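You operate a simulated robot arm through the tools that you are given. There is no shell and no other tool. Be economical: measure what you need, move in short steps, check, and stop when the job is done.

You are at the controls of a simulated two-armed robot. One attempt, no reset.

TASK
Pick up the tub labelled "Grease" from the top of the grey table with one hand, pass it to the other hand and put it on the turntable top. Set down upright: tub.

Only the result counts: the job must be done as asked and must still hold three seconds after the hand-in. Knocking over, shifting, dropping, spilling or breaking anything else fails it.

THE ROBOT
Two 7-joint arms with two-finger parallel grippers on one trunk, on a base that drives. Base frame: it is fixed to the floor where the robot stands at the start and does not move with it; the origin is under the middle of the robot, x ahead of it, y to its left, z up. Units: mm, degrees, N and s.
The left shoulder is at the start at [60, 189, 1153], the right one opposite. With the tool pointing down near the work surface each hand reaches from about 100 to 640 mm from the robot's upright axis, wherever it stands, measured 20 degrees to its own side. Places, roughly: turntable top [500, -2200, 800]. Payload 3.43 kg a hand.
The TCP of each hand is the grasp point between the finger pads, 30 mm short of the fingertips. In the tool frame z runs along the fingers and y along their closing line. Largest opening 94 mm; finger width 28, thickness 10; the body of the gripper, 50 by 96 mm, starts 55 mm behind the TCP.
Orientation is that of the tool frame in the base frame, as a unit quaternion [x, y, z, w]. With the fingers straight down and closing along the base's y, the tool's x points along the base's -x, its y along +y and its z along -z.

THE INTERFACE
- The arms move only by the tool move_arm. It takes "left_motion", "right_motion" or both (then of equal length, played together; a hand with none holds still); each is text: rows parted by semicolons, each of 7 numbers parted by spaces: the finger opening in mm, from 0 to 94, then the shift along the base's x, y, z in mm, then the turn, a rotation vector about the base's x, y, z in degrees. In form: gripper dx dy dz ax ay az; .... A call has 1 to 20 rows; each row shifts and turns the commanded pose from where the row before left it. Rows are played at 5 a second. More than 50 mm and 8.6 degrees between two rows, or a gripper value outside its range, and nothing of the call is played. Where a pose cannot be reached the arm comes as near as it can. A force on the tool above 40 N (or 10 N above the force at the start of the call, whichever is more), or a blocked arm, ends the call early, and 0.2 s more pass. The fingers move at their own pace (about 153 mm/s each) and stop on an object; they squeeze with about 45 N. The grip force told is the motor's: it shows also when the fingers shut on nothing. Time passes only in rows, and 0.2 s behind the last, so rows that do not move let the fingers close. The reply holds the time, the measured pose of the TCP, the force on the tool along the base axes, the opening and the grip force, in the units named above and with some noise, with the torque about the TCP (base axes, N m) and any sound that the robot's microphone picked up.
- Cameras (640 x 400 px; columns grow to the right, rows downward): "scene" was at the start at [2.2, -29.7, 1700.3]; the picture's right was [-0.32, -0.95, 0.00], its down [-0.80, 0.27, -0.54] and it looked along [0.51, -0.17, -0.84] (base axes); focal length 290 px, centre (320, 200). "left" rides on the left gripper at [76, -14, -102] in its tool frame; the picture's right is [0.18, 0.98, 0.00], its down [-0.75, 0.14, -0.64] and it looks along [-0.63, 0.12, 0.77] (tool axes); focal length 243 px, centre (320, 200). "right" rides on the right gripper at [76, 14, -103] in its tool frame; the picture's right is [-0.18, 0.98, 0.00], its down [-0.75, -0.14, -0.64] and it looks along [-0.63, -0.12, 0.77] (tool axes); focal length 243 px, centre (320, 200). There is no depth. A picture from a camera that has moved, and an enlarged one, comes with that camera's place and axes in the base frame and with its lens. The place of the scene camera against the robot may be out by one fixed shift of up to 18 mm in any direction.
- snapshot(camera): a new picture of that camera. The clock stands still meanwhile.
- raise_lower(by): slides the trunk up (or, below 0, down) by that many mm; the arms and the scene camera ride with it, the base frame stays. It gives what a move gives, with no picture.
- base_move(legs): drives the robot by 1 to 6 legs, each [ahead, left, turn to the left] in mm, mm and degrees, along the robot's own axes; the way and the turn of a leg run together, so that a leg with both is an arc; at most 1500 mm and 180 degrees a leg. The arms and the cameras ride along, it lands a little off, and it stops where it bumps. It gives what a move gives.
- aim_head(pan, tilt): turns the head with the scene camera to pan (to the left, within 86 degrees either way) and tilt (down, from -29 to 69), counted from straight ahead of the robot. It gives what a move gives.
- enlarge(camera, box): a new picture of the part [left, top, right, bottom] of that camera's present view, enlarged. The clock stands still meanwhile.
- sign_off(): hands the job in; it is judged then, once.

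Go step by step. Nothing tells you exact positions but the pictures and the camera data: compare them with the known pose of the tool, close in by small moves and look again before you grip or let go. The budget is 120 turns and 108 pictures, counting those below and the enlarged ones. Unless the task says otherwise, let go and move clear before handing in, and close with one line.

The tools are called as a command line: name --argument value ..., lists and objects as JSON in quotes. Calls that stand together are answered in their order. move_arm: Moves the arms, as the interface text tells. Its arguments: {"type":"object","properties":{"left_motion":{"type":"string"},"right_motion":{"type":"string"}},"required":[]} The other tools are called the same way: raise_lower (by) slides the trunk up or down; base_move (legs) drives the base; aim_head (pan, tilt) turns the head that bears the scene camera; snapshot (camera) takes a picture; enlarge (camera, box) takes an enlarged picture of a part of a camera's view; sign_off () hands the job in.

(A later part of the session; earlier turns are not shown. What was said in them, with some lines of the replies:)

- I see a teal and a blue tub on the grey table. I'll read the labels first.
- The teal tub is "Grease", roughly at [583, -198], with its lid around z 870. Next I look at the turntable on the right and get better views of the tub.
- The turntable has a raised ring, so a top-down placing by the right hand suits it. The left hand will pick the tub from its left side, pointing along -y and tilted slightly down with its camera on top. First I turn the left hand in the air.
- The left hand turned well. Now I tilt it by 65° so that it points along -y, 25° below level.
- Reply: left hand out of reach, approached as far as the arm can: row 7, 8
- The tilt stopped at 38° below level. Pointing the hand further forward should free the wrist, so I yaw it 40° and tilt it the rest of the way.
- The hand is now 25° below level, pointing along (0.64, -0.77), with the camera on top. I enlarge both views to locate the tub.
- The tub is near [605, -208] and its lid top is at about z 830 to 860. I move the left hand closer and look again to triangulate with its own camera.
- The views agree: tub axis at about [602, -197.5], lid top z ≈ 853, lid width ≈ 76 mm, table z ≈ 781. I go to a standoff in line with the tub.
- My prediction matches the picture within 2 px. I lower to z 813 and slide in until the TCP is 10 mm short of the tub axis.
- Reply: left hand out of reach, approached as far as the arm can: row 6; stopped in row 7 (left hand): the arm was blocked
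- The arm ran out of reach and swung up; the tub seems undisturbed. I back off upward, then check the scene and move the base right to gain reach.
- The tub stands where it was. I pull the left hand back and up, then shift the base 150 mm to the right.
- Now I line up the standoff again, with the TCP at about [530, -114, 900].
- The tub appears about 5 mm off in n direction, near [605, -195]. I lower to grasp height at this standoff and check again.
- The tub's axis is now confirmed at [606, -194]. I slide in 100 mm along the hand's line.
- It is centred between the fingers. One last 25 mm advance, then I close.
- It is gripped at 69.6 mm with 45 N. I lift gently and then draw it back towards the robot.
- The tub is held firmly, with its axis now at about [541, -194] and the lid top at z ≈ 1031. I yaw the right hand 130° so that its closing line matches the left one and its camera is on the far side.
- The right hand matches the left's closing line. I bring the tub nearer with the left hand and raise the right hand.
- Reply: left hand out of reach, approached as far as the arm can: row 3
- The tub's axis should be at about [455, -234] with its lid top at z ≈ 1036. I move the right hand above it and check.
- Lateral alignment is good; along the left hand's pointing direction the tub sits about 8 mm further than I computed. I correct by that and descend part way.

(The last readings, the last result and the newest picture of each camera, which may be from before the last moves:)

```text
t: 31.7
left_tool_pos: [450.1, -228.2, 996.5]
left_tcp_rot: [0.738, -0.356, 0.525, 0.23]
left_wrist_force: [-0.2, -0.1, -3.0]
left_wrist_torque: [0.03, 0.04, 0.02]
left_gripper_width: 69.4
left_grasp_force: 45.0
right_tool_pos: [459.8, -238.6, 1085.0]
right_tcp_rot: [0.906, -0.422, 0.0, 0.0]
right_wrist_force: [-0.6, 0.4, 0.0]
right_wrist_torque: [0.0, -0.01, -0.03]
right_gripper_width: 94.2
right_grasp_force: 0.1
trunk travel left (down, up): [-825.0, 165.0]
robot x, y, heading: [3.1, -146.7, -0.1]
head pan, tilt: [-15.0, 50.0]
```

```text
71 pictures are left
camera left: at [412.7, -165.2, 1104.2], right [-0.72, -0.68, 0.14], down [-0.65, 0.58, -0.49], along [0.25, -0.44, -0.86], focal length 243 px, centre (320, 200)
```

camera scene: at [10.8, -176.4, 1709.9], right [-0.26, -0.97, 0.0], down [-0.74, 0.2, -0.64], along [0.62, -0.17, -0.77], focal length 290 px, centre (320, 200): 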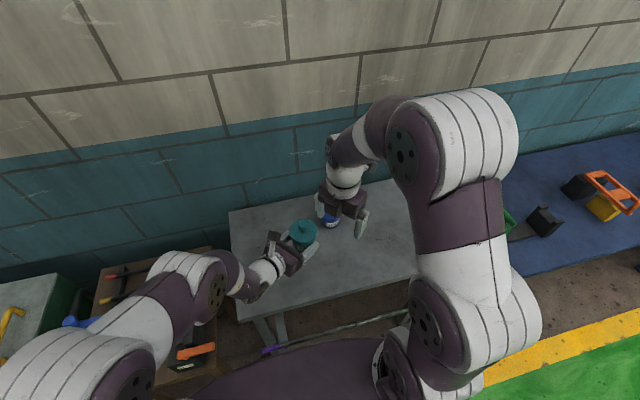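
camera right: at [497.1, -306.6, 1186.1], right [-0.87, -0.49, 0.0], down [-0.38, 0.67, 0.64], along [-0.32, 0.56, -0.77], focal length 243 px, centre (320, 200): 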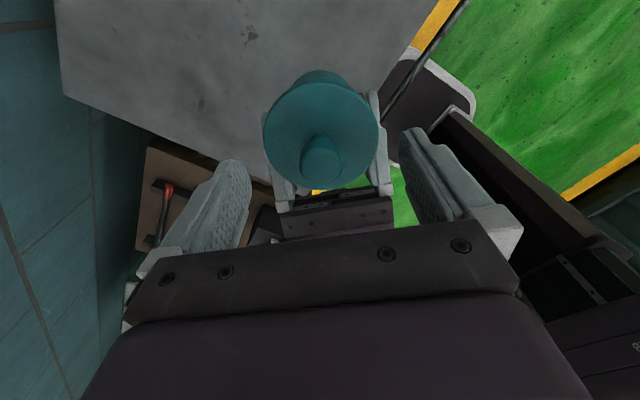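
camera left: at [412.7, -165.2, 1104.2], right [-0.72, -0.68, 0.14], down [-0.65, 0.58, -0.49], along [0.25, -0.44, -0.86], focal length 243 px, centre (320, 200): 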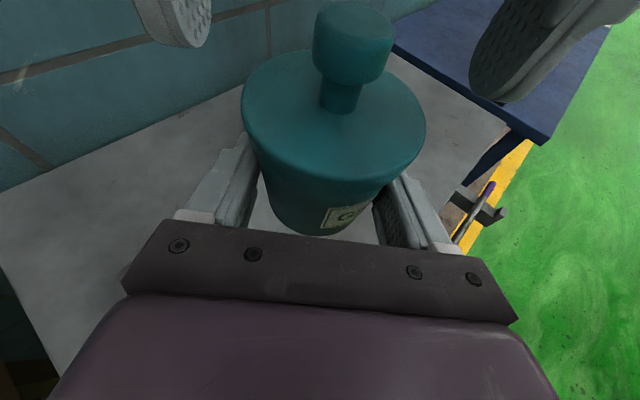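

Still well centred, only about 5 mm more along the pointing direction. I descend to TCP z 1050 so the fingertips reach about 16 mm below the lid top.

move_arm --right_motion "94 3 -4 -12 0 0 0;94 0 0 -12 0 0 0;94 0 0 -11 0 0 0;94 0 0 0 0 0 0"

snapshot --camera "right"

snapshot --camera "left"

```text
t: 32.7
left_tool_pos: [449.4, -227.8, 997.2]
left_tcp_rot: [0.738, -0.356, 0.525, 0.231]
left_wrist_force: [-1.0, -0.1, -3.3]
left_wrist_torque: [0.03, 0.02, 0.02]
left_gripper_width: 69.3
left_grasp_force: 44.5
right_tool_pos: [461.8, -242.5, 1049.6]
right_tcp_rot: [0.906, -0.423, 0.0, 0.0]
right_wrist_force: [-0.5, 0.0, 0.3]
right_wrist_torque: [0.01, 0.03, 0.0]
right_gripper_width: 93.7
right_grasp_force: 0.0
trunk travel left (down, up): [-825.0, 165.0]
robot x, y, heading: [-3.7, -148.9, -0.3]
head pan, tilt: [-15.0, 50.0]
```

```text
70 pictures are left
camera right: at [499.6, -310.5, 1150.6], right [-0.87, -0.49, 0.0], down [-0.38, 0.67, 0.64], along [-0.31, 0.56, -0.77], focal length 243 px, centre (320, 200)
```

right: 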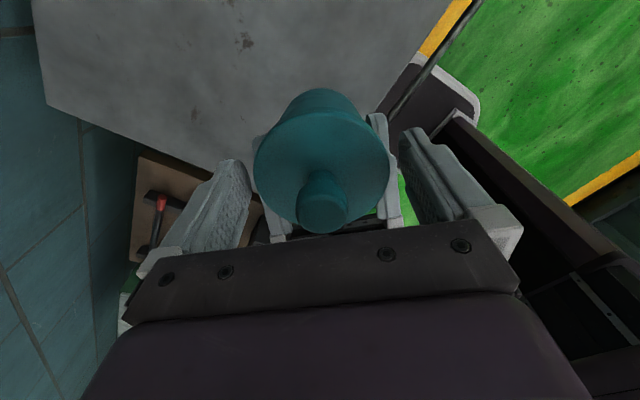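

```text
69 pictures are left
camera left: at [412.8, -165.2, 1104.2], right [-0.72, -0.68, 0.14], down [-0.65, 0.58, -0.49], along [0.25, -0.44, -0.86], focal length 243 px, centre (320, 200)
```

left: 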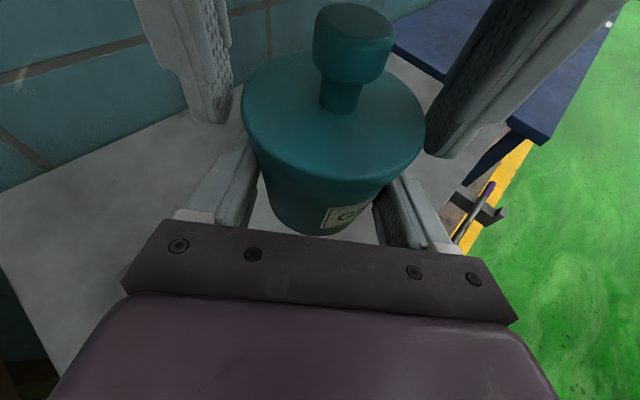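

The fingers straddle the lid. I close the right hand slowly and watch the forces.

move_arm --right_motion "86 0 0 0 0 0 0;82 0 0 0 0 0 0;79 0 0 0 0 0 0;79 0 0 0 0 0 0"

snapshot --camera "left"

```text
t: 33.7
left_tool_pos: [449.9, -227.5, 996.4]
left_tcp_rot: [0.738, -0.355, 0.526, 0.23]
left_wrist_force: [0.2, -0.3, -3.0]
left_wrist_torque: [0.0, 0.02, 0.02]
left_gripper_width: 69.3
left_grasp_force: 45.7
right_tool_pos: [461.8, -242.4, 1050.0]
right_tcp_rot: [0.906, -0.423, 0.0, 0.0]
right_wrist_force: [0.9, -0.3, -0.5]
right_wrist_torque: [0.02, 0.01, 0.0]
right_gripper_width: 79.1
right_grasp_force: 0.1
trunk travel left (down, up): [-825.0, 165.0]
robot x, y, heading: [0.5, -147.6, 0.1]
head pan, tilt: [-15.0, 50.0]
```

```text
68 pictures are left
camera left: at [412.8, -165.2, 1104.2], right [-0.72, -0.68, 0.14], down [-0.65, 0.58, -0.49], along [0.25, -0.44, -0.86], focal length 243 px, centre (320, 200)
```

left: 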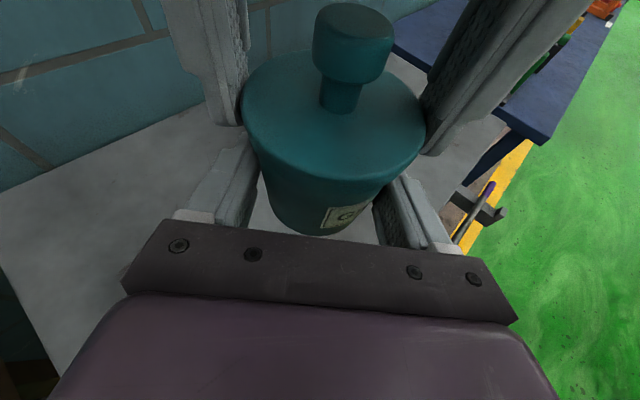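

It is at 79 mm with no contact force, so it is centred well. I close fully.

move_arm --right_motion "75 0 0 0 0 0 0;70 0 0 0 0 0 0;60 0 0 0 0 0 0;60 0 0 0 0 0 0;60 0 0 0 0 0 0"

snapshot --camera "left"

snapshot --camera "right"

```text
t: 34.9
left_tool_pos: [449.6, -227.2, 995.9]
left_tcp_rot: [0.738, -0.356, 0.525, 0.23]
left_wrist_force: [1.0, 2.2, -3.7]
left_wrist_torque: [-0.07, 0.14, 0.19]
left_gripper_width: 69.2
left_grasp_force: 44.5
right_tool_pos: [462.2, -242.4, 1049.1]
right_tcp_rot: [0.906, -0.423, -0.001, 0.001]
right_wrist_force: [-1.4, -1.9, 0.9]
right_wrist_torque: [-0.05, 0.04, -0.14]
right_gripper_width: 74.8
right_grasp_force: 45.1
trunk travel left (down, up): [-825.0, 165.0]
robot x, y, heading: [0.4, -147.7, -0.0]
head pan, tilt: [-15.0, 50.0]
```

```text
67 pictures are left
camera left: at [412.8, -165.1, 1104.1], right [-0.72, -0.68, 0.14], down [-0.65, 0.58, -0.49], along [0.25, -0.44, -0.86], focal length 243 px, centre (320, 200)
```

left: 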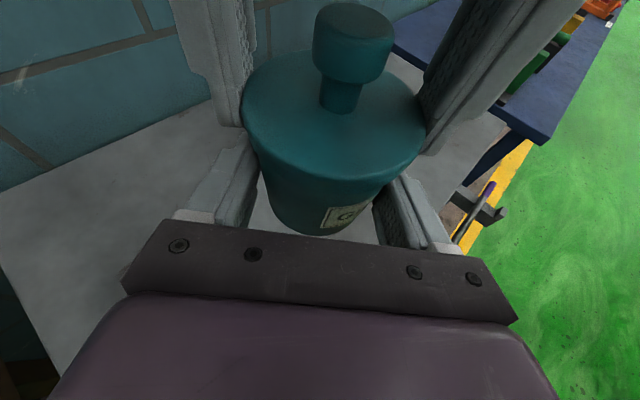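

```text
66 pictures are left
camera right: at [499.5, -310.5, 1150.8], right [-0.87, -0.49, 0.0], down [-0.38, 0.67, 0.64], along [-0.32, 0.56, -0.77], focal length 243 px, centre (320, 200)
```

right: 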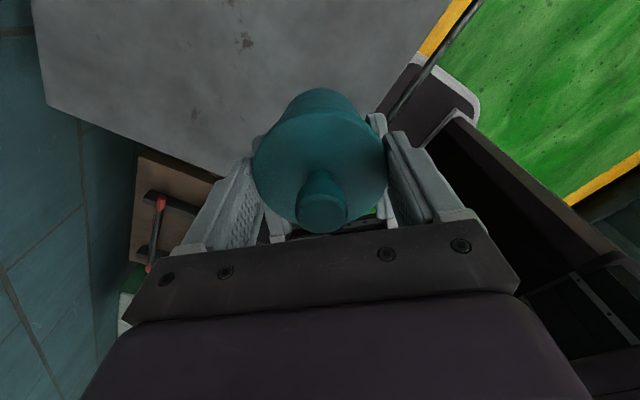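

Both hands hold the tub firmly. I open the left hand and draw it straight back, level.

move_arm --left_motion "75 0 0 0 0 0 0;85 0 0 0 0 0 0;88 0 0 0 0 0 0;88 0 0 0 0 0 0"

snapshot --camera "left"

```text
t: 35.9
left_tool_pos: [450.0, -227.5, 997.0]
left_tcp_rot: [0.738, -0.356, 0.526, 0.23]
left_wrist_force: [0.3, 0.1, 0.1]
left_wrist_torque: [0.03, 0.01, 0.03]
left_gripper_width: 87.8
left_grasp_force: 0.1
right_tool_pos: [462.4, -241.4, 1049.0]
right_tcp_rot: [0.906, -0.423, 0.0, -0.001]
right_wrist_force: [0.9, -0.5, -1.1]
right_wrist_torque: [-0.01, -0.02, 0.03]
right_gripper_width: 74.6
right_grasp_force: 44.9
trunk travel left (down, up): [-825.0, 165.0]
robot x, y, heading: [-2.9, -151.1, -0.1]
head pan, tilt: [-15.0, 50.0]
```

```text
65 pictures are left
camera left: at [412.8, -165.2, 1104.2], right [-0.72, -0.68, 0.14], down [-0.65, 0.58, -0.49], along [0.25, -0.44, -0.86], focal length 243 px, centre (320, 200)
```

left: 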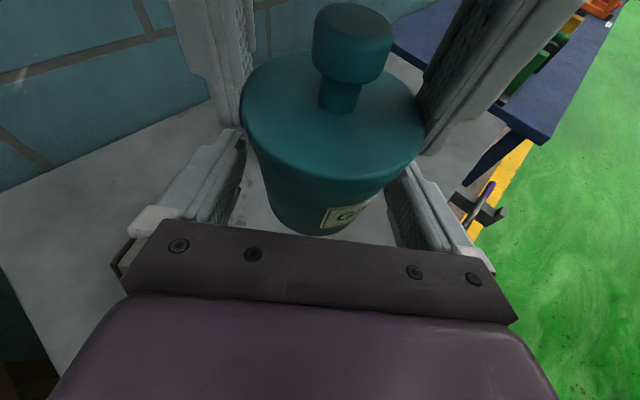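

The left hand is free. I withdraw it level in small steps.

move_arm --left_motion "88 -6 8 0 0 0 0;88 -10 14 0 0 0 0;88 -10 14 0 0 0 0;88 -10 20 0 0 0 0;88 -10 25 0 0 0 0;88 0 0 0 0 0 0"

snapshot --camera "left"

```text
t: 37.0
left_tool_pos: [451.8, -197.8, 1014.0]
left_tcp_rot: [0.738, -0.364, 0.518, 0.235]
left_wrist_force: [-5.3, -2.9, 1.2]
left_wrist_torque: [-0.07, 0.01, -0.25]
left_gripper_width: 91.3
left_grasp_force: 2.9
left hand out of reach, approached as far as the arm can: row 1, 2, 3, 4, 5
right_tool_pos: [468.3, -239.7, 1054.6]
right_tcp_rot: [0.906, -0.422, 0.011, -0.008]
right_wrist_force: [5.6, 2.1, -3.9]
right_wrist_torque: [0.15, -0.2, -0.03]
right_gripper_width: 74.6
right_grasp_force: 45.4
trunk travel left (down, up): [-825.0, 165.0]
robot x, y, heading: [-2.7, -148.9, 0.0]
head pan, tilt: [-15.0, 50.0]
stopped in row 5 (left hand): the force on the tool passed its limit at 49 N (the readings are from after the stop); the commanded pose is now the measured one
```

```text
64 pictures are left
camera left: at [417.5, -135.1, 1122.0], right [-0.73, -0.67, 0.14], down [-0.64, 0.6, -0.48], along [0.24, -0.44, -0.86], focal length 243 px, centre (320, 200)
```

left: 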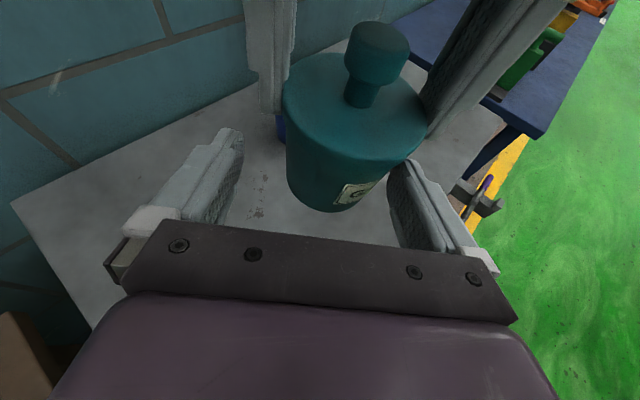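

The left arm can't come further back and its finger touches the tub, but the right grip is intact. I move the right hand with the tub slightly away, then straight up out of the left fingers.

move_arm --right_motion "60 5 4 2 0 0 0;60 2 1 10 0 0 0;60 0 0 20 0 0 0;60 0 0 30 0 0 0;60 0 0 35 0 0 0;60 0 0 0 0 0 0"

snapshot --camera "left"

snapshot --camera "right"

```text
t: 38.4
left_tool_pos: [453.0, -197.4, 1014.1]
left_tcp_rot: [0.738, -0.362, 0.519, 0.233]
left_wrist_force: [0.7, -0.9, -0.7]
left_wrist_torque: [0.0, -0.02, -0.01]
left_gripper_width: 88.1
left_grasp_force: 0.0
right_tool_pos: [477.3, -233.1, 1151.6]
right_tcp_rot: [0.906, -0.422, 0.008, -0.008]
right_wrist_force: [0.3, -0.2, -3.0]
right_wrist_torque: [-0.03, -0.02, -0.01]
right_gripper_width: 74.9
right_grasp_force: 44.9
trunk travel left (down, up): [-825.0, 165.0]
robot x, y, heading: [-2.8, -148.7, -0.0]
head pan, tilt: [-15.0, 50.0]
```

```text
63 pictures are left
camera left: at [418.5, -135.2, 1122.2], right [-0.73, -0.67, 0.14], down [-0.64, 0.59, -0.48], along [0.24, -0.44, -0.86], focal length 243 px, centre (320, 200)
```

left: 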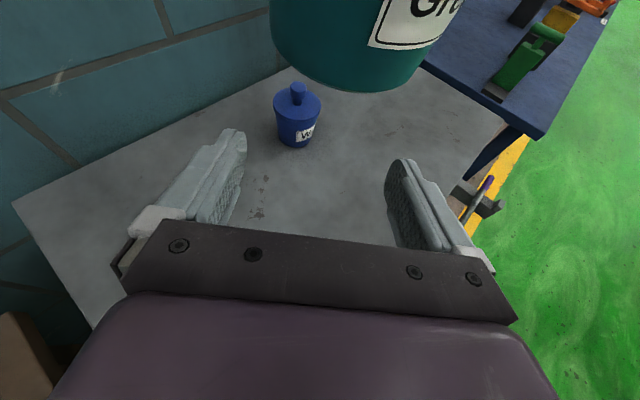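

```text
62 pictures are left
camera right: at [512.4, -302.8, 1252.9], right [-0.87, -0.49, -0.02], down [-0.39, 0.66, 0.64], along [-0.3, 0.57, -0.77], focal length 243 px, centre (320, 200)
```

right: 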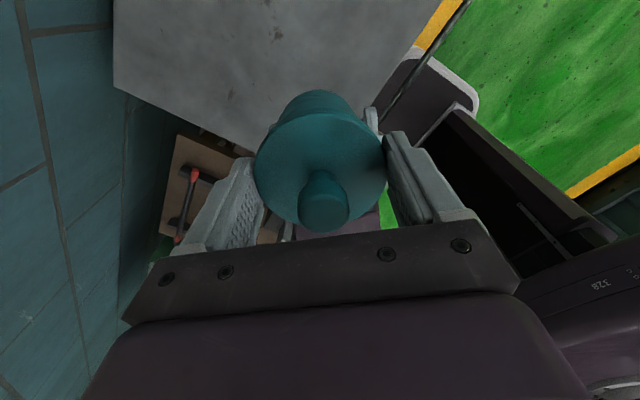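

The tub is safely in the right hand alone (about 3 N of weight). I move the left hand away and the right hand to its own side, and level the right hand.

move_arm --left_motion "88 0 30 15 0 0 0;88 0 30 15 0 0 0;88 0 30 15 0 0 0;88 0 20 15 0 0 0;88 0 0 0 0 0 0" --right_motion "60 -15 -35 0 -0.44 1.2 0;60 -20 -45 0 0 0 0;60 -20 -45 0 0 0 0;60 -20 -42 0 0 0 0;60 0 0 0 0 0 0"

aim_head --pan -70 --tilt 40

snapshot --camera "scene"

```text
t: 39.6
left_tool_pos: [465.8, -94.7, 1083.5]
left_tcp_rot: [0.742, -0.363, 0.515, 0.23]
left_wrist_force: [0.1, -0.6, 0.1]
left_wrist_torque: [-0.02, 0.0, 0.0]
left_gripper_width: 87.8
left_grasp_force: 0.1
left hand out of reach, approached as far as the arm can: row 1, 2, 3
right_tool_pos: [401.2, -399.3, 1151.3]
right_tcp_rot: [0.906, -0.423, 0.001, -0.001]
right_wrist_force: [-0.2, 0.0, -3.1]
right_wrist_torque: [-0.04, 0.02, 0.01]
right_gripper_width: 74.8
right_grasp_force: 45.0
trunk travel left (down, up): [-825.0, 165.0]
robot x, y, heading: [1.1, -146.9, -0.1]
head pan, tilt: [-15.0, 50.0]
```

```text
t: 40.9
left_tool_pos: [465.1, -95.4, 1084.3]
left_tcp_rot: [0.741, -0.363, 0.515, 0.23]
left_wrist_force: [0.0, 0.5, 0.5]
left_wrist_torque: [0.0, 0.03, -0.01]
left_gripper_width: 87.9
left_grasp_force: 0.1
right_tool_pos: [400.7, -400.5, 1151.2]
right_tcp_rot: [0.906, -0.424, 0.001, 0.0]
right_wrist_force: [-0.1, -0.6, -2.7]
right_wrist_torque: [-0.01, 0.0, -0.02]
right_gripper_width: 74.7
right_grasp_force: 44.9
trunk travel left (down, up): [-825.0, 165.0]
robot x, y, heading: [0.6, -148.9, 0.2]
head pan, tilt: [-70.0, 40.0]
```

```text
61 pictures are left
camera scene: at [-33.7, -235.8, 1724.1], right [-0.94, -0.34, 0.0], down [-0.22, 0.6, -0.77], along [0.26, -0.72, -0.64], focal length 290 px, centre (320, 200)
```

scene: 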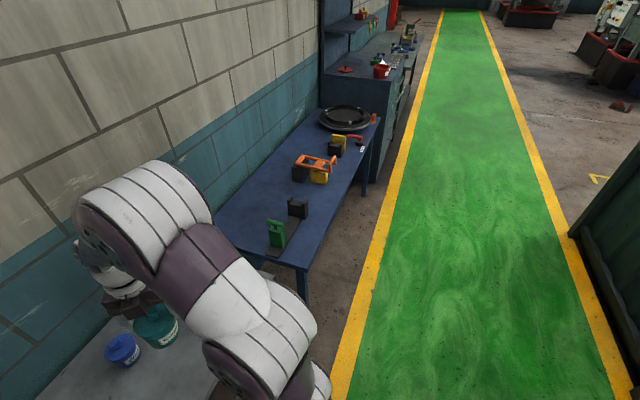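

The tub is secure. Before travelling along the benches, I back away from the table by 250 mm and look down at the robot's own base footprint.

base_move --legs '[[-250, 0, 0]]'

aim_head --pan 0 --tilt 65

snapshot --camera "scene"

```text
t: 42.7
left_tool_pos: [211.4, -94.3, 1083.2]
left_tcp_rot: [0.743, -0.361, 0.516, 0.228]
left_wrist_force: [-0.7, 0.9, -0.7]
left_wrist_torque: [0.0, 0.01, 0.0]
left_gripper_width: 87.7
left_grasp_force: 0.0
right_tool_pos: [149.5, -398.0, 1151.3]
right_tcp_rot: [0.907, -0.42, 0.001, -0.001]
right_wrist_force: [-0.6, -1.1, -2.3]
right_wrist_torque: [-0.02, 0.0, -0.02]
right_gripper_width: 74.8
right_grasp_force: 45.0
trunk travel left (down, up): [-825.0, 165.0]
robot x, y, heading: [-258.7, -149.2, 0.1]
head pan, tilt: [-70.0, 40.0]
```

```text
t: 44.1
left_tool_pos: [211.2, -94.6, 1083.4]
left_tcp_rot: [0.743, -0.361, 0.516, 0.228]
left_wrist_force: [-0.5, -0.2, -0.5]
left_wrist_torque: [0.02, 0.02, 0.03]
left_gripper_width: 88.1
left_grasp_force: 0.1
right_tool_pos: [148.4, -398.8, 1151.6]
right_tcp_rot: [0.907, -0.42, 0.001, 0.0]
right_wrist_force: [-0.1, 0.0, -3.3]
right_wrist_torque: [0.03, -0.02, 0.0]
right_gripper_width: 74.7
right_grasp_force: 44.9
trunk travel left (down, up): [-825.0, 165.0]
robot x, y, heading: [-253.9, -153.7, 0.3]
head pan, tilt: [0.0, 65.0]
```

```text
60 pictures are left
camera scene: at [-256.7, -156.8, 1691.8], right [0.01, -1.0, 0.0], down [-0.91, 0.0, -0.42], along [0.42, 0.0, -0.91], focal length 290 px, centre (320, 200)
```

scene: 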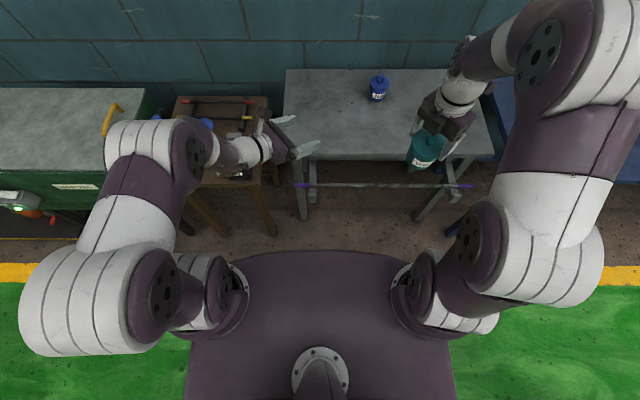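

The base reaches only about 190 mm ahead of its centre, so staying at x ≤ -60 is clear of the blue bench. I drive 1400 mm to the right along the lane.

base_move --legs '[[0, -1400, 0]]'

aim_head --pan -50 --tilt 40

snapshot --camera "scene"

snapshot --camera "right"

```text
t: 51.0
left_tool_pos: [253.2, -1449.3, 1083.8]
left_tcp_rot: [0.753, -0.339, 0.522, 0.213]
left_wrist_force: [1.2, -1.1, -1.0]
left_wrist_torque: [-0.01, -0.02, 0.01]
left_gripper_width: 88.2
left_grasp_force: 0.0
right_tool_pos: [208.1, -1756.3, 1151.8]
right_tcp_rot: [0.919, -0.395, 0.002, -0.001]
right_wrist_force: [0.5, -0.5, -3.6]
right_wrist_torque: [0.0, -0.02, 0.01]
right_gripper_width: 75.1
right_grasp_force: 44.9
trunk travel left (down, up): [-825.0, 165.0]
robot x, y, heading: [-206.4, -1533.7, 3.4]
head pan, tilt: [0.0, 65.0]
```

```text
t: 52.2
left_tool_pos: [254.5, -1449.2, 1083.9]
left_tcp_rot: [0.752, -0.339, 0.523, 0.214]
left_wrist_force: [0.1, 0.1, 0.3]
left_wrist_torque: [-0.02, -0.02, 0.0]
left_gripper_width: 88.0
left_grasp_force: 0.2
right_tool_pos: [209.1, -1757.0, 1151.5]
right_tcp_rot: [0.919, -0.395, 0.001, 0.0]
right_wrist_force: [-1.1, 0.0, -3.0]
right_wrist_torque: [-0.02, -0.02, 0.01]
right_gripper_width: 74.9
right_grasp_force: 44.7
trunk travel left (down, up): [-825.0, 165.0]
robot x, y, heading: [-208.9, -1528.9, 3.5]
head pan, tilt: [-50.0, 40.0]
```

```text
59 pictures are left
camera scene: at [-211.2, -1604.4, 1724.1], right [-0.72, -0.69, 0.0], down [-0.44, 0.47, -0.77], along [0.53, -0.55, -0.64], focal length 290 px, centre (320, 200)
```

scene: 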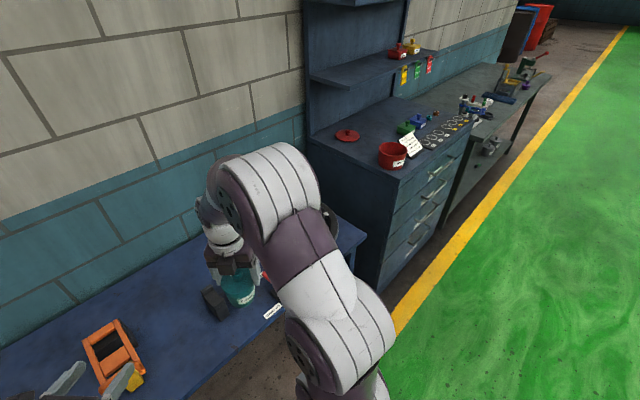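

```text
58 pictures are left
camera right: at [250.5, -1822.6, 1253.2], right [-0.84, -0.54, 0.0], down [-0.42, 0.64, 0.64], along [-0.35, 0.54, -0.77], focal length 243 px, centre (320, 200)
```

right: 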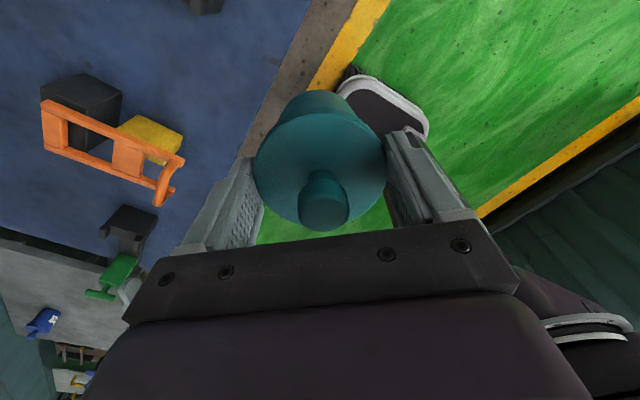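

I'm at [-208, -1531] with heading 3.5°. I straighten out and go on to about [-125, -1965].

base_move --legs '[[0, 0, -3.5], [80, -430, 0]]'

aim_head --pan -25 --tilt 55

snapshot --camera "scene"

snapshot --camera "left"

```text
t: 55.3
left_tool_pos: [338.5, -1899.2, 1084.0]
left_tcp_rot: [0.741, -0.363, 0.516, 0.231]
left_wrist_force: [-0.5, 0.0, 0.5]
left_wrist_torque: [-0.05, -0.01, 0.0]
left_gripper_width: 87.9
left_grasp_force: 0.1
right_tool_pos: [272.9, -2203.6, 1151.1]
right_tcp_rot: [0.906, -0.424, 0.001, -0.001]
right_wrist_force: [0.0, 0.4, -3.3]
right_wrist_torque: [-0.03, -0.05, 0.02]
right_gripper_width: 74.7
right_grasp_force: 45.0
trunk travel left (down, up): [-825.0, 165.0]
robot x, y, heading: [-126.5, -1953.4, 0.1]
head pan, tilt: [-50.0, 40.0]
```

```text
t: 56.1
left_tool_pos: [337.7, -1900.4, 1083.6]
left_tcp_rot: [0.742, -0.363, 0.515, 0.23]
left_wrist_force: [-0.1, -0.2, 0.5]
left_wrist_torque: [0.0, 0.0, -0.02]
left_gripper_width: 87.9
left_grasp_force: 0.0
right_tool_pos: [273.9, -2202.4, 1151.1]
right_tcp_rot: [0.906, -0.423, 0.002, 0.0]
right_wrist_force: [0.9, -0.4, -3.3]
right_wrist_torque: [0.0, -0.02, -0.01]
right_gripper_width: 74.8
right_grasp_force: 44.8
trunk travel left (down, up): [-825.0, 165.0]
robot x, y, heading: [-125.2, -1952.7, 0.1]
head pan, tilt: [-25.0, 55.0]
```

```text
57 pictures are left
camera scene: at [-124.8, -1990.7, 1703.5], right [-0.42, -0.91, 0.0], down [-0.74, 0.35, -0.57], along [0.52, -0.24, -0.82], focal length 290 px, centre (320, 200)
```

scene: 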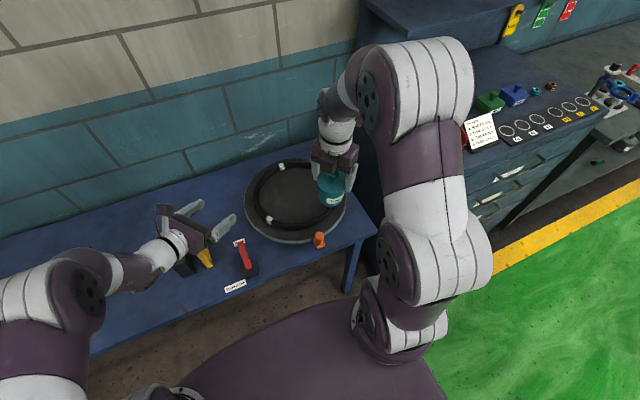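

```text
56 pictures are left
camera left: at [303.6, -1838.6, 1192.9], right [-0.72, -0.68, 0.14], down [-0.65, 0.6, -0.47], along [0.24, -0.43, -0.87], focal length 243 px, centre (320, 200)
```

left: 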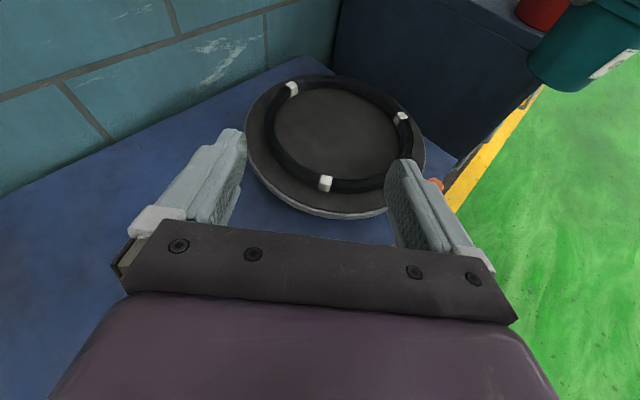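

The turntable's centre comes out at about [500, -2187], with a clear disc about 280 mm wide inside the ring. I drive 75 mm ahead and then move the right hand forward in the air.

base_move --legs '[[75, 0, 0]]'

move_arm --right_motion "60 30 3 0 0 0 0;60 35 3 0 0 0 0;60 35 3 0 0 0 0;60 30 3 0 0 0 0;60 0 0 0 0 0 0"

snapshot --camera "scene"

snapshot --camera "left"

snapshot --camera "right"

```text
t: 57.2
left_tool_pos: [413.1, -1900.3, 1085.1]
left_tcp_rot: [0.741, -0.363, 0.516, 0.23]
left_wrist_force: [-1.2, -0.5, 0.2]
left_wrist_torque: [0.02, -0.01, 0.01]
left_gripper_width: 87.9
left_grasp_force: 0.1
right_tool_pos: [346.2, -2203.8, 1152.0]
right_tcp_rot: [0.906, -0.423, 0.002, -0.001]
right_wrist_force: [-0.6, 1.0, -2.2]
right_wrist_torque: [0.02, 0.04, 0.01]
right_gripper_width: 74.7
right_grasp_force: 44.8
trunk travel left (down, up): [-825.0, 165.0]
robot x, y, heading: [-50.3, -1955.2, 0.2]
head pan, tilt: [-25.0, 55.0]
```

```text
t: 58.4
left_tool_pos: [412.9, -1899.9, 1084.5]
left_tcp_rot: [0.741, -0.362, 0.516, 0.23]
left_wrist_force: [-1.4, -0.3, -0.5]
left_wrist_torque: [0.01, 0.01, 0.0]
left_gripper_width: 88.0
left_grasp_force: 0.1
right_tool_pos: [474.8, -2193.1, 1146.7]
right_tcp_rot: [0.906, -0.424, 0.002, 0.0]
right_wrist_force: [0.1, -0.2, -3.3]
right_wrist_torque: [-0.02, 0.0, 0.02]
right_gripper_width: 74.8
right_grasp_force: 44.9
right hand out of reach, approached as far as the arm can: row 4
trunk travel left (down, up): [-825.0, 165.0]
robot x, y, heading: [-52.7, -1954.4, 0.1]
head pan, tilt: [-25.0, 55.0]
```

```text
55 pictures are left
camera scene: at [-50.8, -1990.8, 1703.4], right [-0.42, -0.91, 0.0], down [-0.74, 0.35, -0.57], along [0.52, -0.24, -0.82], focal length 290 px, centre (320, 200)
```

scene: 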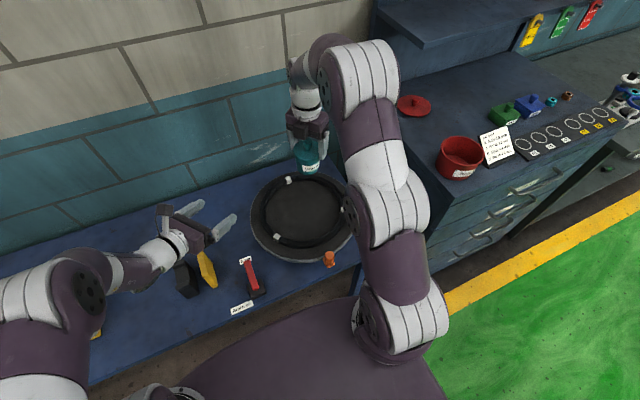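

```text
54 pictures are left
camera left: at [378.0, -1839.1, 1193.1], right [-0.72, -0.68, 0.14], down [-0.65, 0.6, -0.47], along [0.24, -0.43, -0.87], focal length 243 px, centre (320, 200)
```

left: 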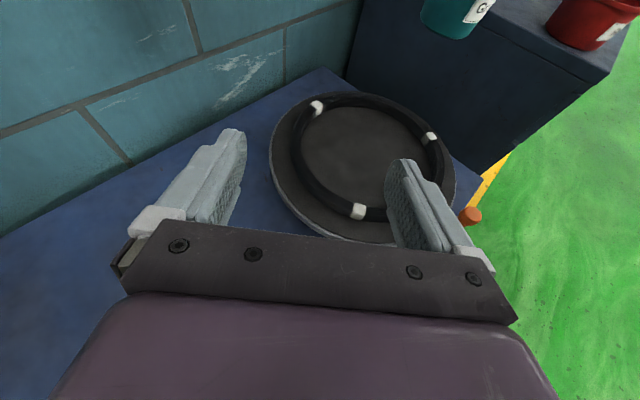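

```text
53 pictures are left
camera right: at [512.2, -2260.8, 1249.0], right [-0.87, -0.49, 0.0], down [-0.38, 0.67, 0.64], along [-0.31, 0.56, -0.77], focal length 243 px, centre (320, 200)
```

right: 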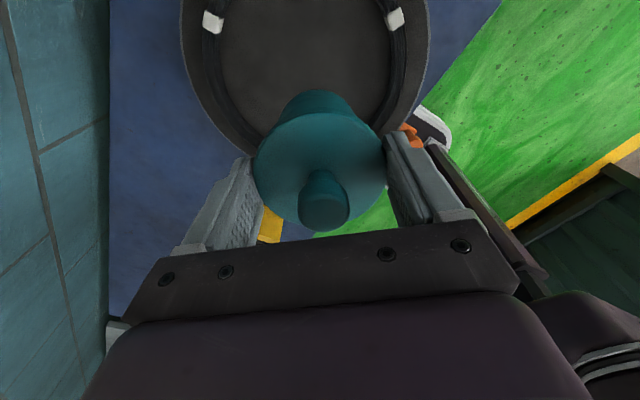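

Two left views triangulate the disc at [502, -2185, 800]. The reach was short only because the hand is still high, so I descend in steps while moving to the centre.

move_arm --right_motion "60 0 0 -30 0 0 0;60 0 0 -30 0 0 0;60 5 1 -30 0 0 0;60 10 2 -20 0 0 0;60 0 0 0 0 0 0"

snapshot --camera "scene"

snapshot --camera "left"

```text
t: 59.6
left_tool_pos: [412.3, -1900.6, 1084.3]
left_tcp_rot: [0.741, -0.362, 0.516, 0.23]
left_wrist_force: [0.1, 0.3, 0.3]
left_wrist_torque: [-0.01, 0.0, 0.02]
left_gripper_width: 87.9
left_grasp_force: 0.1
right_tool_pos: [489.1, -2189.6, 1038.2]
right_tcp_rot: [0.906, -0.423, 0.001, 0.0]
right_wrist_force: [0.2, 1.5, -3.6]
right_wrist_torque: [-0.01, -0.05, 0.03]
right_gripper_width: 74.7
right_grasp_force: 44.9
trunk travel left (down, up): [-825.0, 165.0]
robot x, y, heading: [-52.8, -1951.8, 0.1]
head pan, tilt: [-25.0, 55.0]
```

```text
52 pictures are left
camera scene: at [-50.7, -1990.8, 1703.4], right [-0.42, -0.91, 0.0], down [-0.74, 0.35, -0.57], along [0.52, -0.24, -0.82], focal length 290 px, centre (320, 200)
```

scene: 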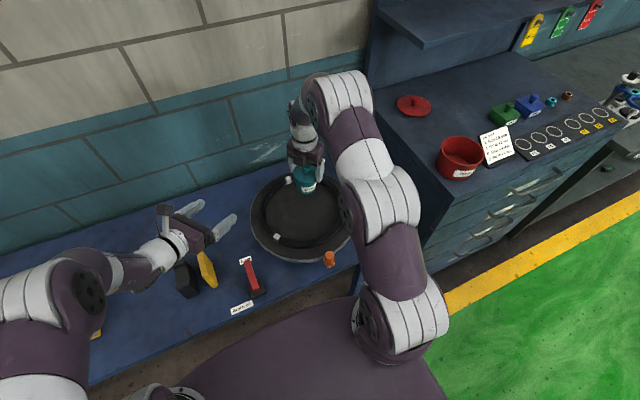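

```text
51 pictures are left
camera left: at [378.1, -1839.1, 1193.1], right [-0.72, -0.68, 0.14], down [-0.65, 0.6, -0.47], along [0.24, -0.43, -0.87], focal length 243 px, centre (320, 200)
```

left: 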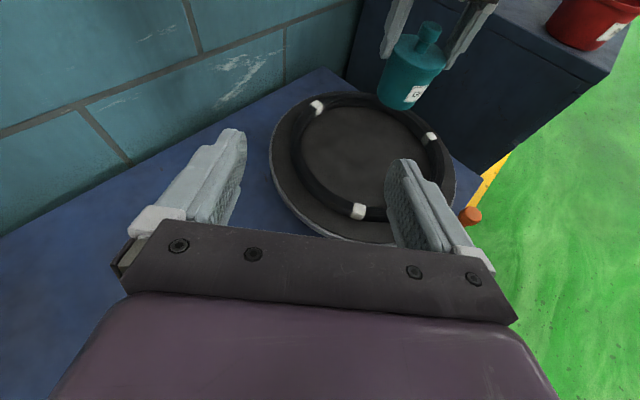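

All is clear. I go on down to about 30 mm above the disc.

move_arm --right_motion "60 5 1 -30 0 0 0;60 5 1 -30 0 0 0;60 2 1 -30 0 0 0;60 0 0 -28 0 0 0;60 0 0 0 0 0 0"

snapshot --camera "scene"

enlarge --camera "left" --box '[260, 40, 480, 178]'

snapshot --camera "right"

```text
t: 60.8
left_tool_pos: [413.0, -1900.4, 1082.7]
left_tcp_rot: [0.742, -0.362, 0.516, 0.229]
left_wrist_force: [0.0, 0.6, -0.2]
left_wrist_torque: [0.0, 0.0, 0.02]
left_gripper_width: 88.1
left_grasp_force: 0.0
right_tool_pos: [503.9, -2185.4, 920.4]
right_tcp_rot: [0.906, -0.423, 0.001, 0.0]
right_wrist_force: [0.0, -0.6, -2.4]
right_wrist_torque: [0.01, 0.0, 0.02]
right_gripper_width: 75.0
right_grasp_force: 45.3
trunk travel left (down, up): [-825.0, 165.0]
robot x, y, heading: [-54.1, -1951.9, 0.4]
head pan, tilt: [-25.0, 55.0]
```

```text
50 pictures are left
camera scene: at [-50.4, -1990.6, 1703.4], right [-0.42, -0.91, 0.0], down [-0.74, 0.35, -0.57], along [0.52, -0.24, -0.82], focal length 290 px, centre (320, 200)
```

scene: 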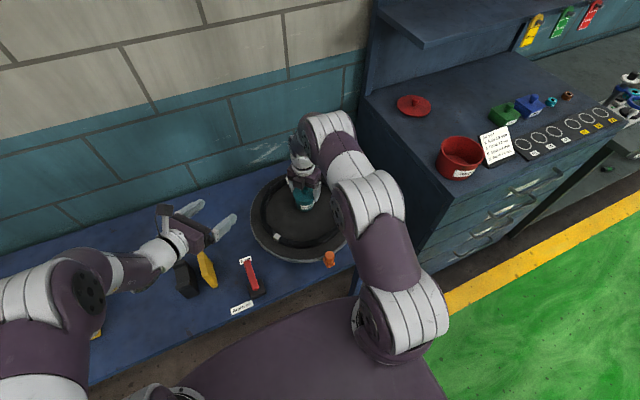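

```text
2.90 times, centred on (370, 109) of left
camera zoom: at [378.2, -1839.0, 1193.0], right [-0.72, -0.68, 0.14], down [-0.65, 0.6, -0.47], along [0.24, -0.43, -0.87], focal length 703 px, centre (175, 464)
```

zoom: 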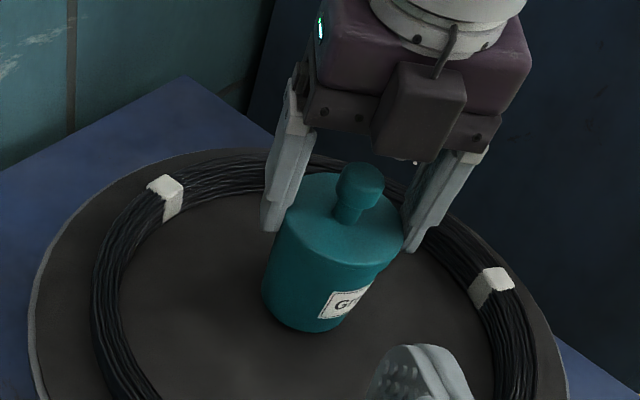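

```text
48 pictures are left
camera right: at [541.4, -2253.5, 1022.3], right [-0.87, -0.49, 0.0], down [-0.38, 0.67, 0.64], along [-0.31, 0.56, -0.77], focal length 243 px, centre (320, 200)
```

right: 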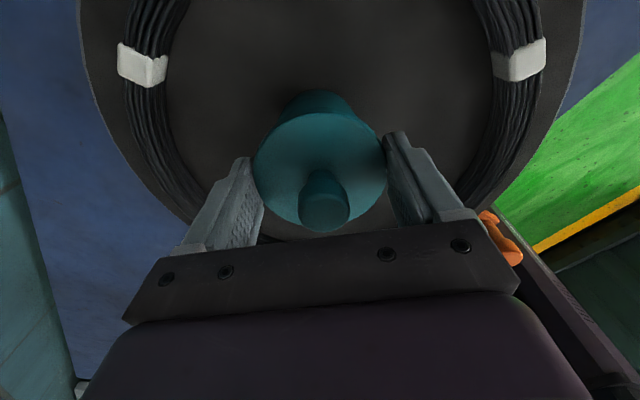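

The ring is a cable coil, and the tub is well inside it. I lower slowly to just above contact.

move_arm --right_motion "60 0 0 -12 0 0 0;60 0 0 -10 0 0 0;60 0 0 -6 0 0 0;60 0 0 -3 0 0 0;60 0 0 0 0 0 0"

enlarge --camera "left" --box '[260, 40, 480, 178]'

```text
t: 61.4
left_tool_pos: [410.8, -1899.0, 1085.1]
left_tcp_rot: [0.74, -0.363, 0.517, 0.23]
left_wrist_force: [0.2, -0.2, 0.3]
left_wrist_torque: [0.03, -0.01, 0.0]
left_gripper_width: 88.0
left_grasp_force: 0.0
right_tool_pos: [508.6, -2185.4, 911.2]
right_tcp_rot: [0.906, -0.423, 0.009, -0.002]
right_wrist_force: [-7.7, 6.6, 25.2]
right_wrist_torque: [-0.14, 1.02, -0.19]
right_gripper_width: 74.6
right_grasp_force: 44.8
trunk travel left (down, up): [-825.0, 165.0]
robot x, y, heading: [-57.5, -1953.1, 0.1]
head pan, tilt: [-25.0, 55.0]
stopped in row 3 (right hand): the force on the tool passed its limit at 63 N (the readings are from after the stop); the commanded pose is now the measured one
```

```text
2.90 times, centred on (370, 109) of left
camera zoom: at [375.3, -1837.5, 1194.3], right [-0.72, -0.68, 0.14], down [-0.65, 0.6, -0.48], along [0.24, -0.43, -0.87], focal length 703 px, centre (175, 464)
```

zoom: 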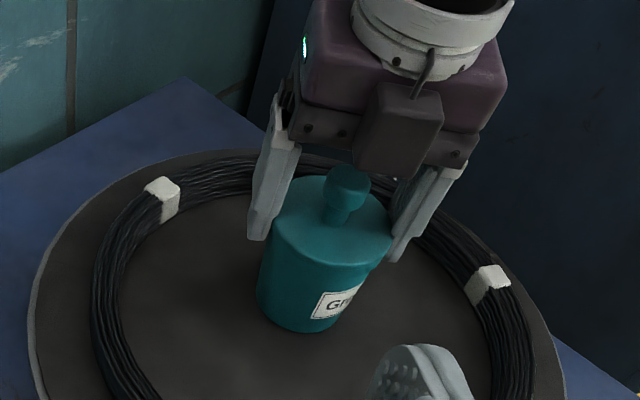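

It touched down earlier than expected, at TCP z ≈ 912 (the disc is higher than I took it). I lift a few millimetres to relieve the force and level the hand again.

move_arm --right_motion "60 -3 0 6 0 0 0;60 0 0 2 0.2 1.0 0;60 0 0 0 0 0 0;60 0 0 0 0 0 0"

enlarge --camera "left" --box '[260, 40, 480, 178]'

snapshot --camera "right"

```text
t: 62.4
left_tool_pos: [413.5, -1901.3, 1084.5]
left_tcp_rot: [0.741, -0.363, 0.515, 0.23]
left_wrist_force: [0.2, 0.3, 0.5]
left_wrist_torque: [0.0, -0.02, -0.01]
left_gripper_width: 88.2
left_grasp_force: 0.0
right_tool_pos: [506.8, -2185.4, 914.1]
right_tcp_rot: [0.906, -0.423, -0.001, -0.001]
right_wrist_force: [0.3, 0.2, -3.5]
right_wrist_torque: [-0.02, 0.01, 0.0]
right_gripper_width: 74.7
right_grasp_force: 44.6
trunk travel left (down, up): [-825.0, 165.0]
robot x, y, heading: [-51.2, -1952.3, 0.0]
head pan, tilt: [-25.0, 55.0]
```

```text
2.90 times, centred on (370, 109) of left
camera zoom: at [378.8, -1839.1, 1192.8], right [-0.72, -0.68, 0.14], down [-0.65, 0.6, -0.47], along [0.24, -0.43, -0.87], focal length 703 px, centre (175, 464)
```

zoom: 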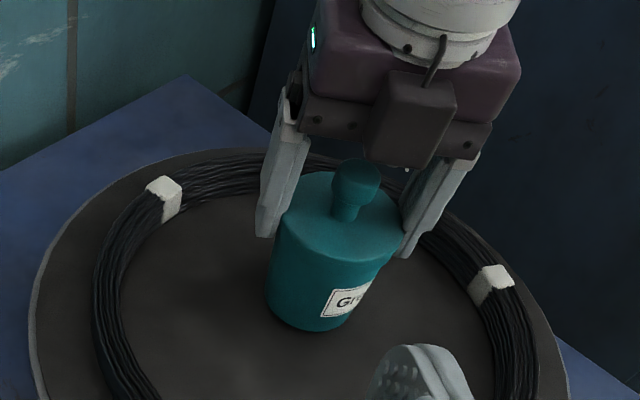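

```text
45 pictures are left
camera right: at [544.3, -2253.7, 1015.8], right [-0.87, -0.49, 0.0], down [-0.37, 0.67, 0.64], along [-0.32, 0.56, -0.76], focal length 243 px, centre (320, 200)
```

right: 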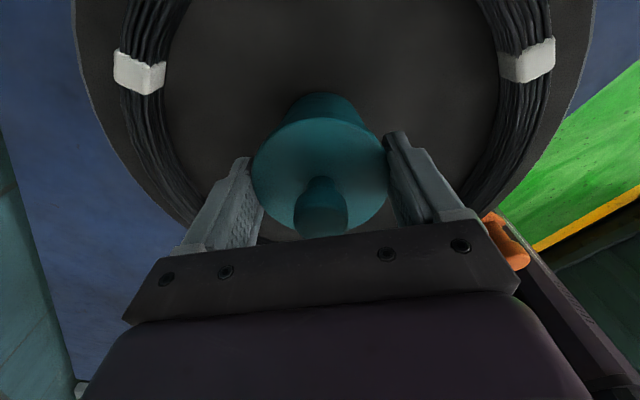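

The tub hangs free and level again, having slipped a few mm up in the grip. I lower in 2 mm steps to feel for contact.

move_arm --right_motion "60 0 0 -2 0 0 0;60 0 0 -2 0 0 0;60 0 0 0 0 0 0"

```text
t: 63.2
left_tool_pos: [413.0, -1899.2, 1085.5]
left_tcp_rot: [0.742, -0.362, 0.515, 0.229]
left_wrist_force: [-0.8, 0.1, 0.5]
left_wrist_torque: [0.01, -0.01, 0.0]
left_gripper_width: 88.0
left_grasp_force: 0.0
right_tool_pos: [506.8, -2186.2, 911.7]
right_tcp_rot: [0.906, -0.423, 0.0, 0.0]
right_wrist_force: [0.4, 0.5, -1.5]
right_wrist_torque: [-0.02, -0.07, 0.02]
right_gripper_width: 74.7
right_grasp_force: 45.3
trunk travel left (down, up): [-825.0, 165.0]
robot x, y, heading: [-52.0, -1950.8, 0.1]
head pan, tilt: [-25.0, 55.0]
```

move_arm --right_motion "60 0 0 -1 0 0 0;60 0 0 0 0 0 0;60 0 0 0 0 0 0"

enlarge --camera "left" --box '[320, 80, 430, 149]'

```text
t: 64.0
left_tool_pos: [411.7, -1899.5, 1085.0]
left_tcp_rot: [0.741, -0.363, 0.516, 0.229]
left_wrist_force: [-0.2, -0.4, 0.5]
left_wrist_torque: [0.01, -0.02, -0.01]
left_gripper_width: 87.9
left_grasp_force: 0.0
right_tool_pos: [506.8, -2186.2, 911.5]
right_tcp_rot: [0.906, -0.423, 0.0, -0.001]
right_wrist_force: [-0.9, -2.3, 9.2]
right_wrist_torque: [-0.28, -0.29, -0.03]
right_gripper_width: 74.9
right_grasp_force: 44.9
trunk travel left (down, up): [-825.0, 165.0]
robot x, y, heading: [-55.0, -1952.5, -0.0]
head pan, tilt: [-25.0, 55.0]
```

```text
5.80 times, centred on (375, 114) of left
camera zoom: at [377.3, -1838.6, 1193.5], right [-0.72, -0.68, 0.14], down [-0.65, 0.6, -0.47], along [0.24, -0.43, -0.87], focal length 1406 px, centre (1, 696)
```

zoom: 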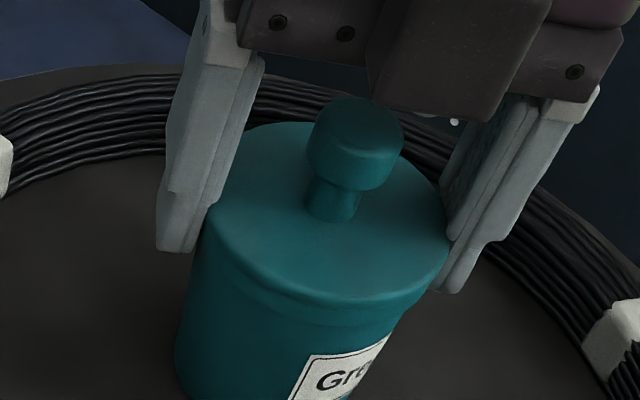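

Contact is light (9 N), slightly on the far edge, so the tub will settle flat on release. I open the right hand slowly.

move_arm --right_motion "73 0 0 0 0 0 0;75 0 0 0 0 0 0;77 0 0 0 0 0 0;80 0 0 0 0 0 0;86 0 0 0 0 0 0;92 0 0 0 0 0 0;92 0 0 0 0 0 0"

enlarge --camera "left" --box '[260, 40, 480, 178]'

snapshot --camera "right"

```text
t: 65.6
left_tool_pos: [413.3, -1901.3, 1084.5]
left_tcp_rot: [0.742, -0.363, 0.515, 0.23]
left_wrist_force: [-0.4, 0.2, 0.5]
left_wrist_torque: [0.01, 0.02, -0.01]
left_gripper_width: 88.2
left_grasp_force: 0.0
right_tool_pos: [506.7, -2185.4, 910.3]
right_tcp_rot: [0.906, -0.424, -0.002, -0.001]
right_wrist_force: [-0.8, -0.6, 0.5]
right_wrist_torque: [-0.02, -0.02, -0.02]
right_gripper_width: 92.2
right_grasp_force: 0.1
trunk travel left (down, up): [-825.0, 165.0]
robot x, y, heading: [-52.6, -1953.3, 0.1]
head pan, tilt: [-25.0, 55.0]
```

```text
2.90 times, centred on (370, 109) of left
camera zoom: at [378.4, -1838.7, 1193.0], right [-0.72, -0.68, 0.14], down [-0.65, 0.6, -0.47], along [0.24, -0.43, -0.87], focal length 703 px, centre (175, 464)
```

zoom: 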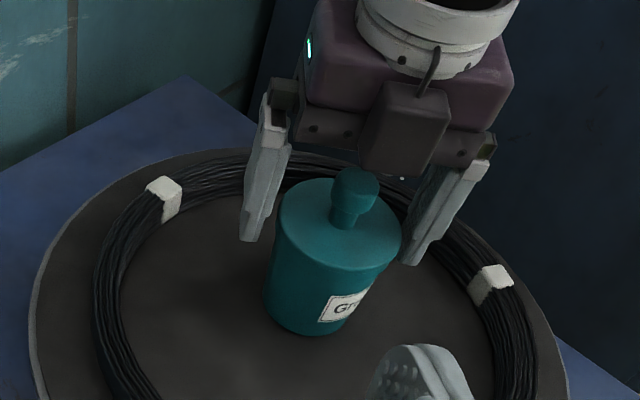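

```text
42 pictures are left
camera right: at [544.3, -2253.4, 1010.9], right [-0.87, -0.49, 0.0], down [-0.37, 0.67, 0.64], along [-0.32, 0.56, -0.77], focal length 243 px, centre (320, 200)
```

right: 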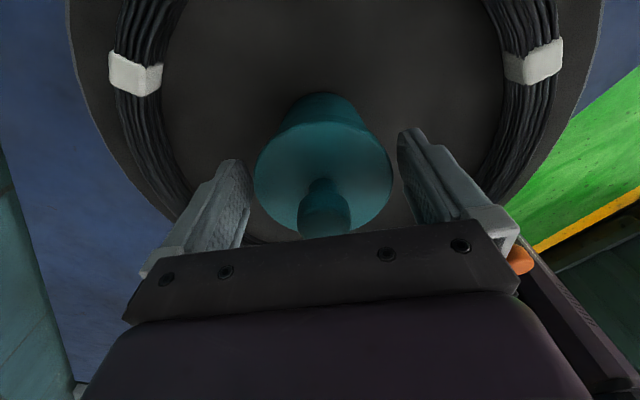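

The tub stands upright on the disc. I raise the right hand straight up and then back.

move_arm --right_motion "92 0 0 15 0 0 0;92 0 0 25 0 0 0;92 0 0 25 0 0 0;92 0 0 20 0 0 0;92 -25 0 20 0 0 0;92 -30 0 20 0 0 0;92 -35 0 20 0 0 0;92 0 0 0 0 0 0"

enlarge --camera "left" --box '[260, 40, 480, 178]'

snapshot --camera "scene"

```text
t: 67.4
left_tool_pos: [414.3, -1900.0, 1083.9]
left_tcp_rot: [0.741, -0.363, 0.515, 0.23]
left_wrist_force: [-0.3, -0.3, -0.3]
left_wrist_torque: [0.0, -0.04, 0.0]
left_gripper_width: 88.1
left_grasp_force: 0.1
right_tool_pos: [417.0, -2186.1, 1054.0]
right_tcp_rot: [0.906, -0.423, -0.001, -0.001]
right_wrist_force: [-0.2, 0.2, -0.4]
right_wrist_torque: [-0.01, -0.02, 0.0]
right_gripper_width: 92.1
right_grasp_force: 0.1
trunk travel left (down, up): [-825.0, 165.0]
robot x, y, heading: [-53.7, -1953.7, -0.1]
head pan, tilt: [-25.0, 55.0]
```

```text
2.90 times, centred on (370, 109) of left
camera zoom: at [379.2, -1838.8, 1192.7], right [-0.72, -0.68, 0.14], down [-0.65, 0.6, -0.47], along [0.24, -0.43, -0.87], focal length 703 px, centre (175, 464)
```

zoom: 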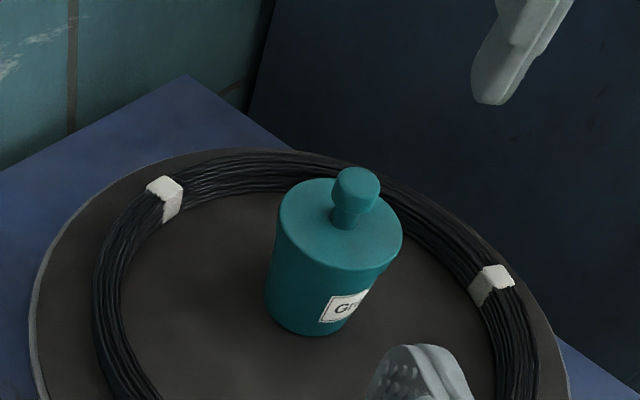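

```text
40 pictures are left
camera scene: at [-49.1, -1990.7, 1703.4], right [-0.42, -0.91, 0.0], down [-0.74, 0.35, -0.57], along [0.52, -0.24, -0.82], focal length 290 px, centre (320, 200)
```

scene: 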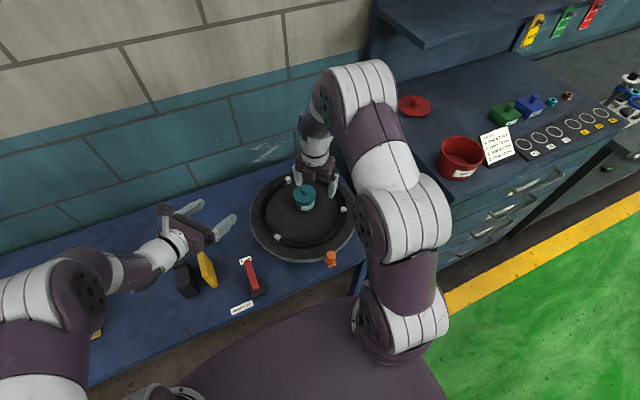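

The Grease tub stands upright on the turntable inside the coil, nothing else was moved, and both hands are clear. I hand the job in.

sign_off

```text
The job is handed in.
```

The Grease tub is standing upright on the turntable top: the left hand picked it up, passed it to the right hand, and the right hand set it down; the job is handed in.
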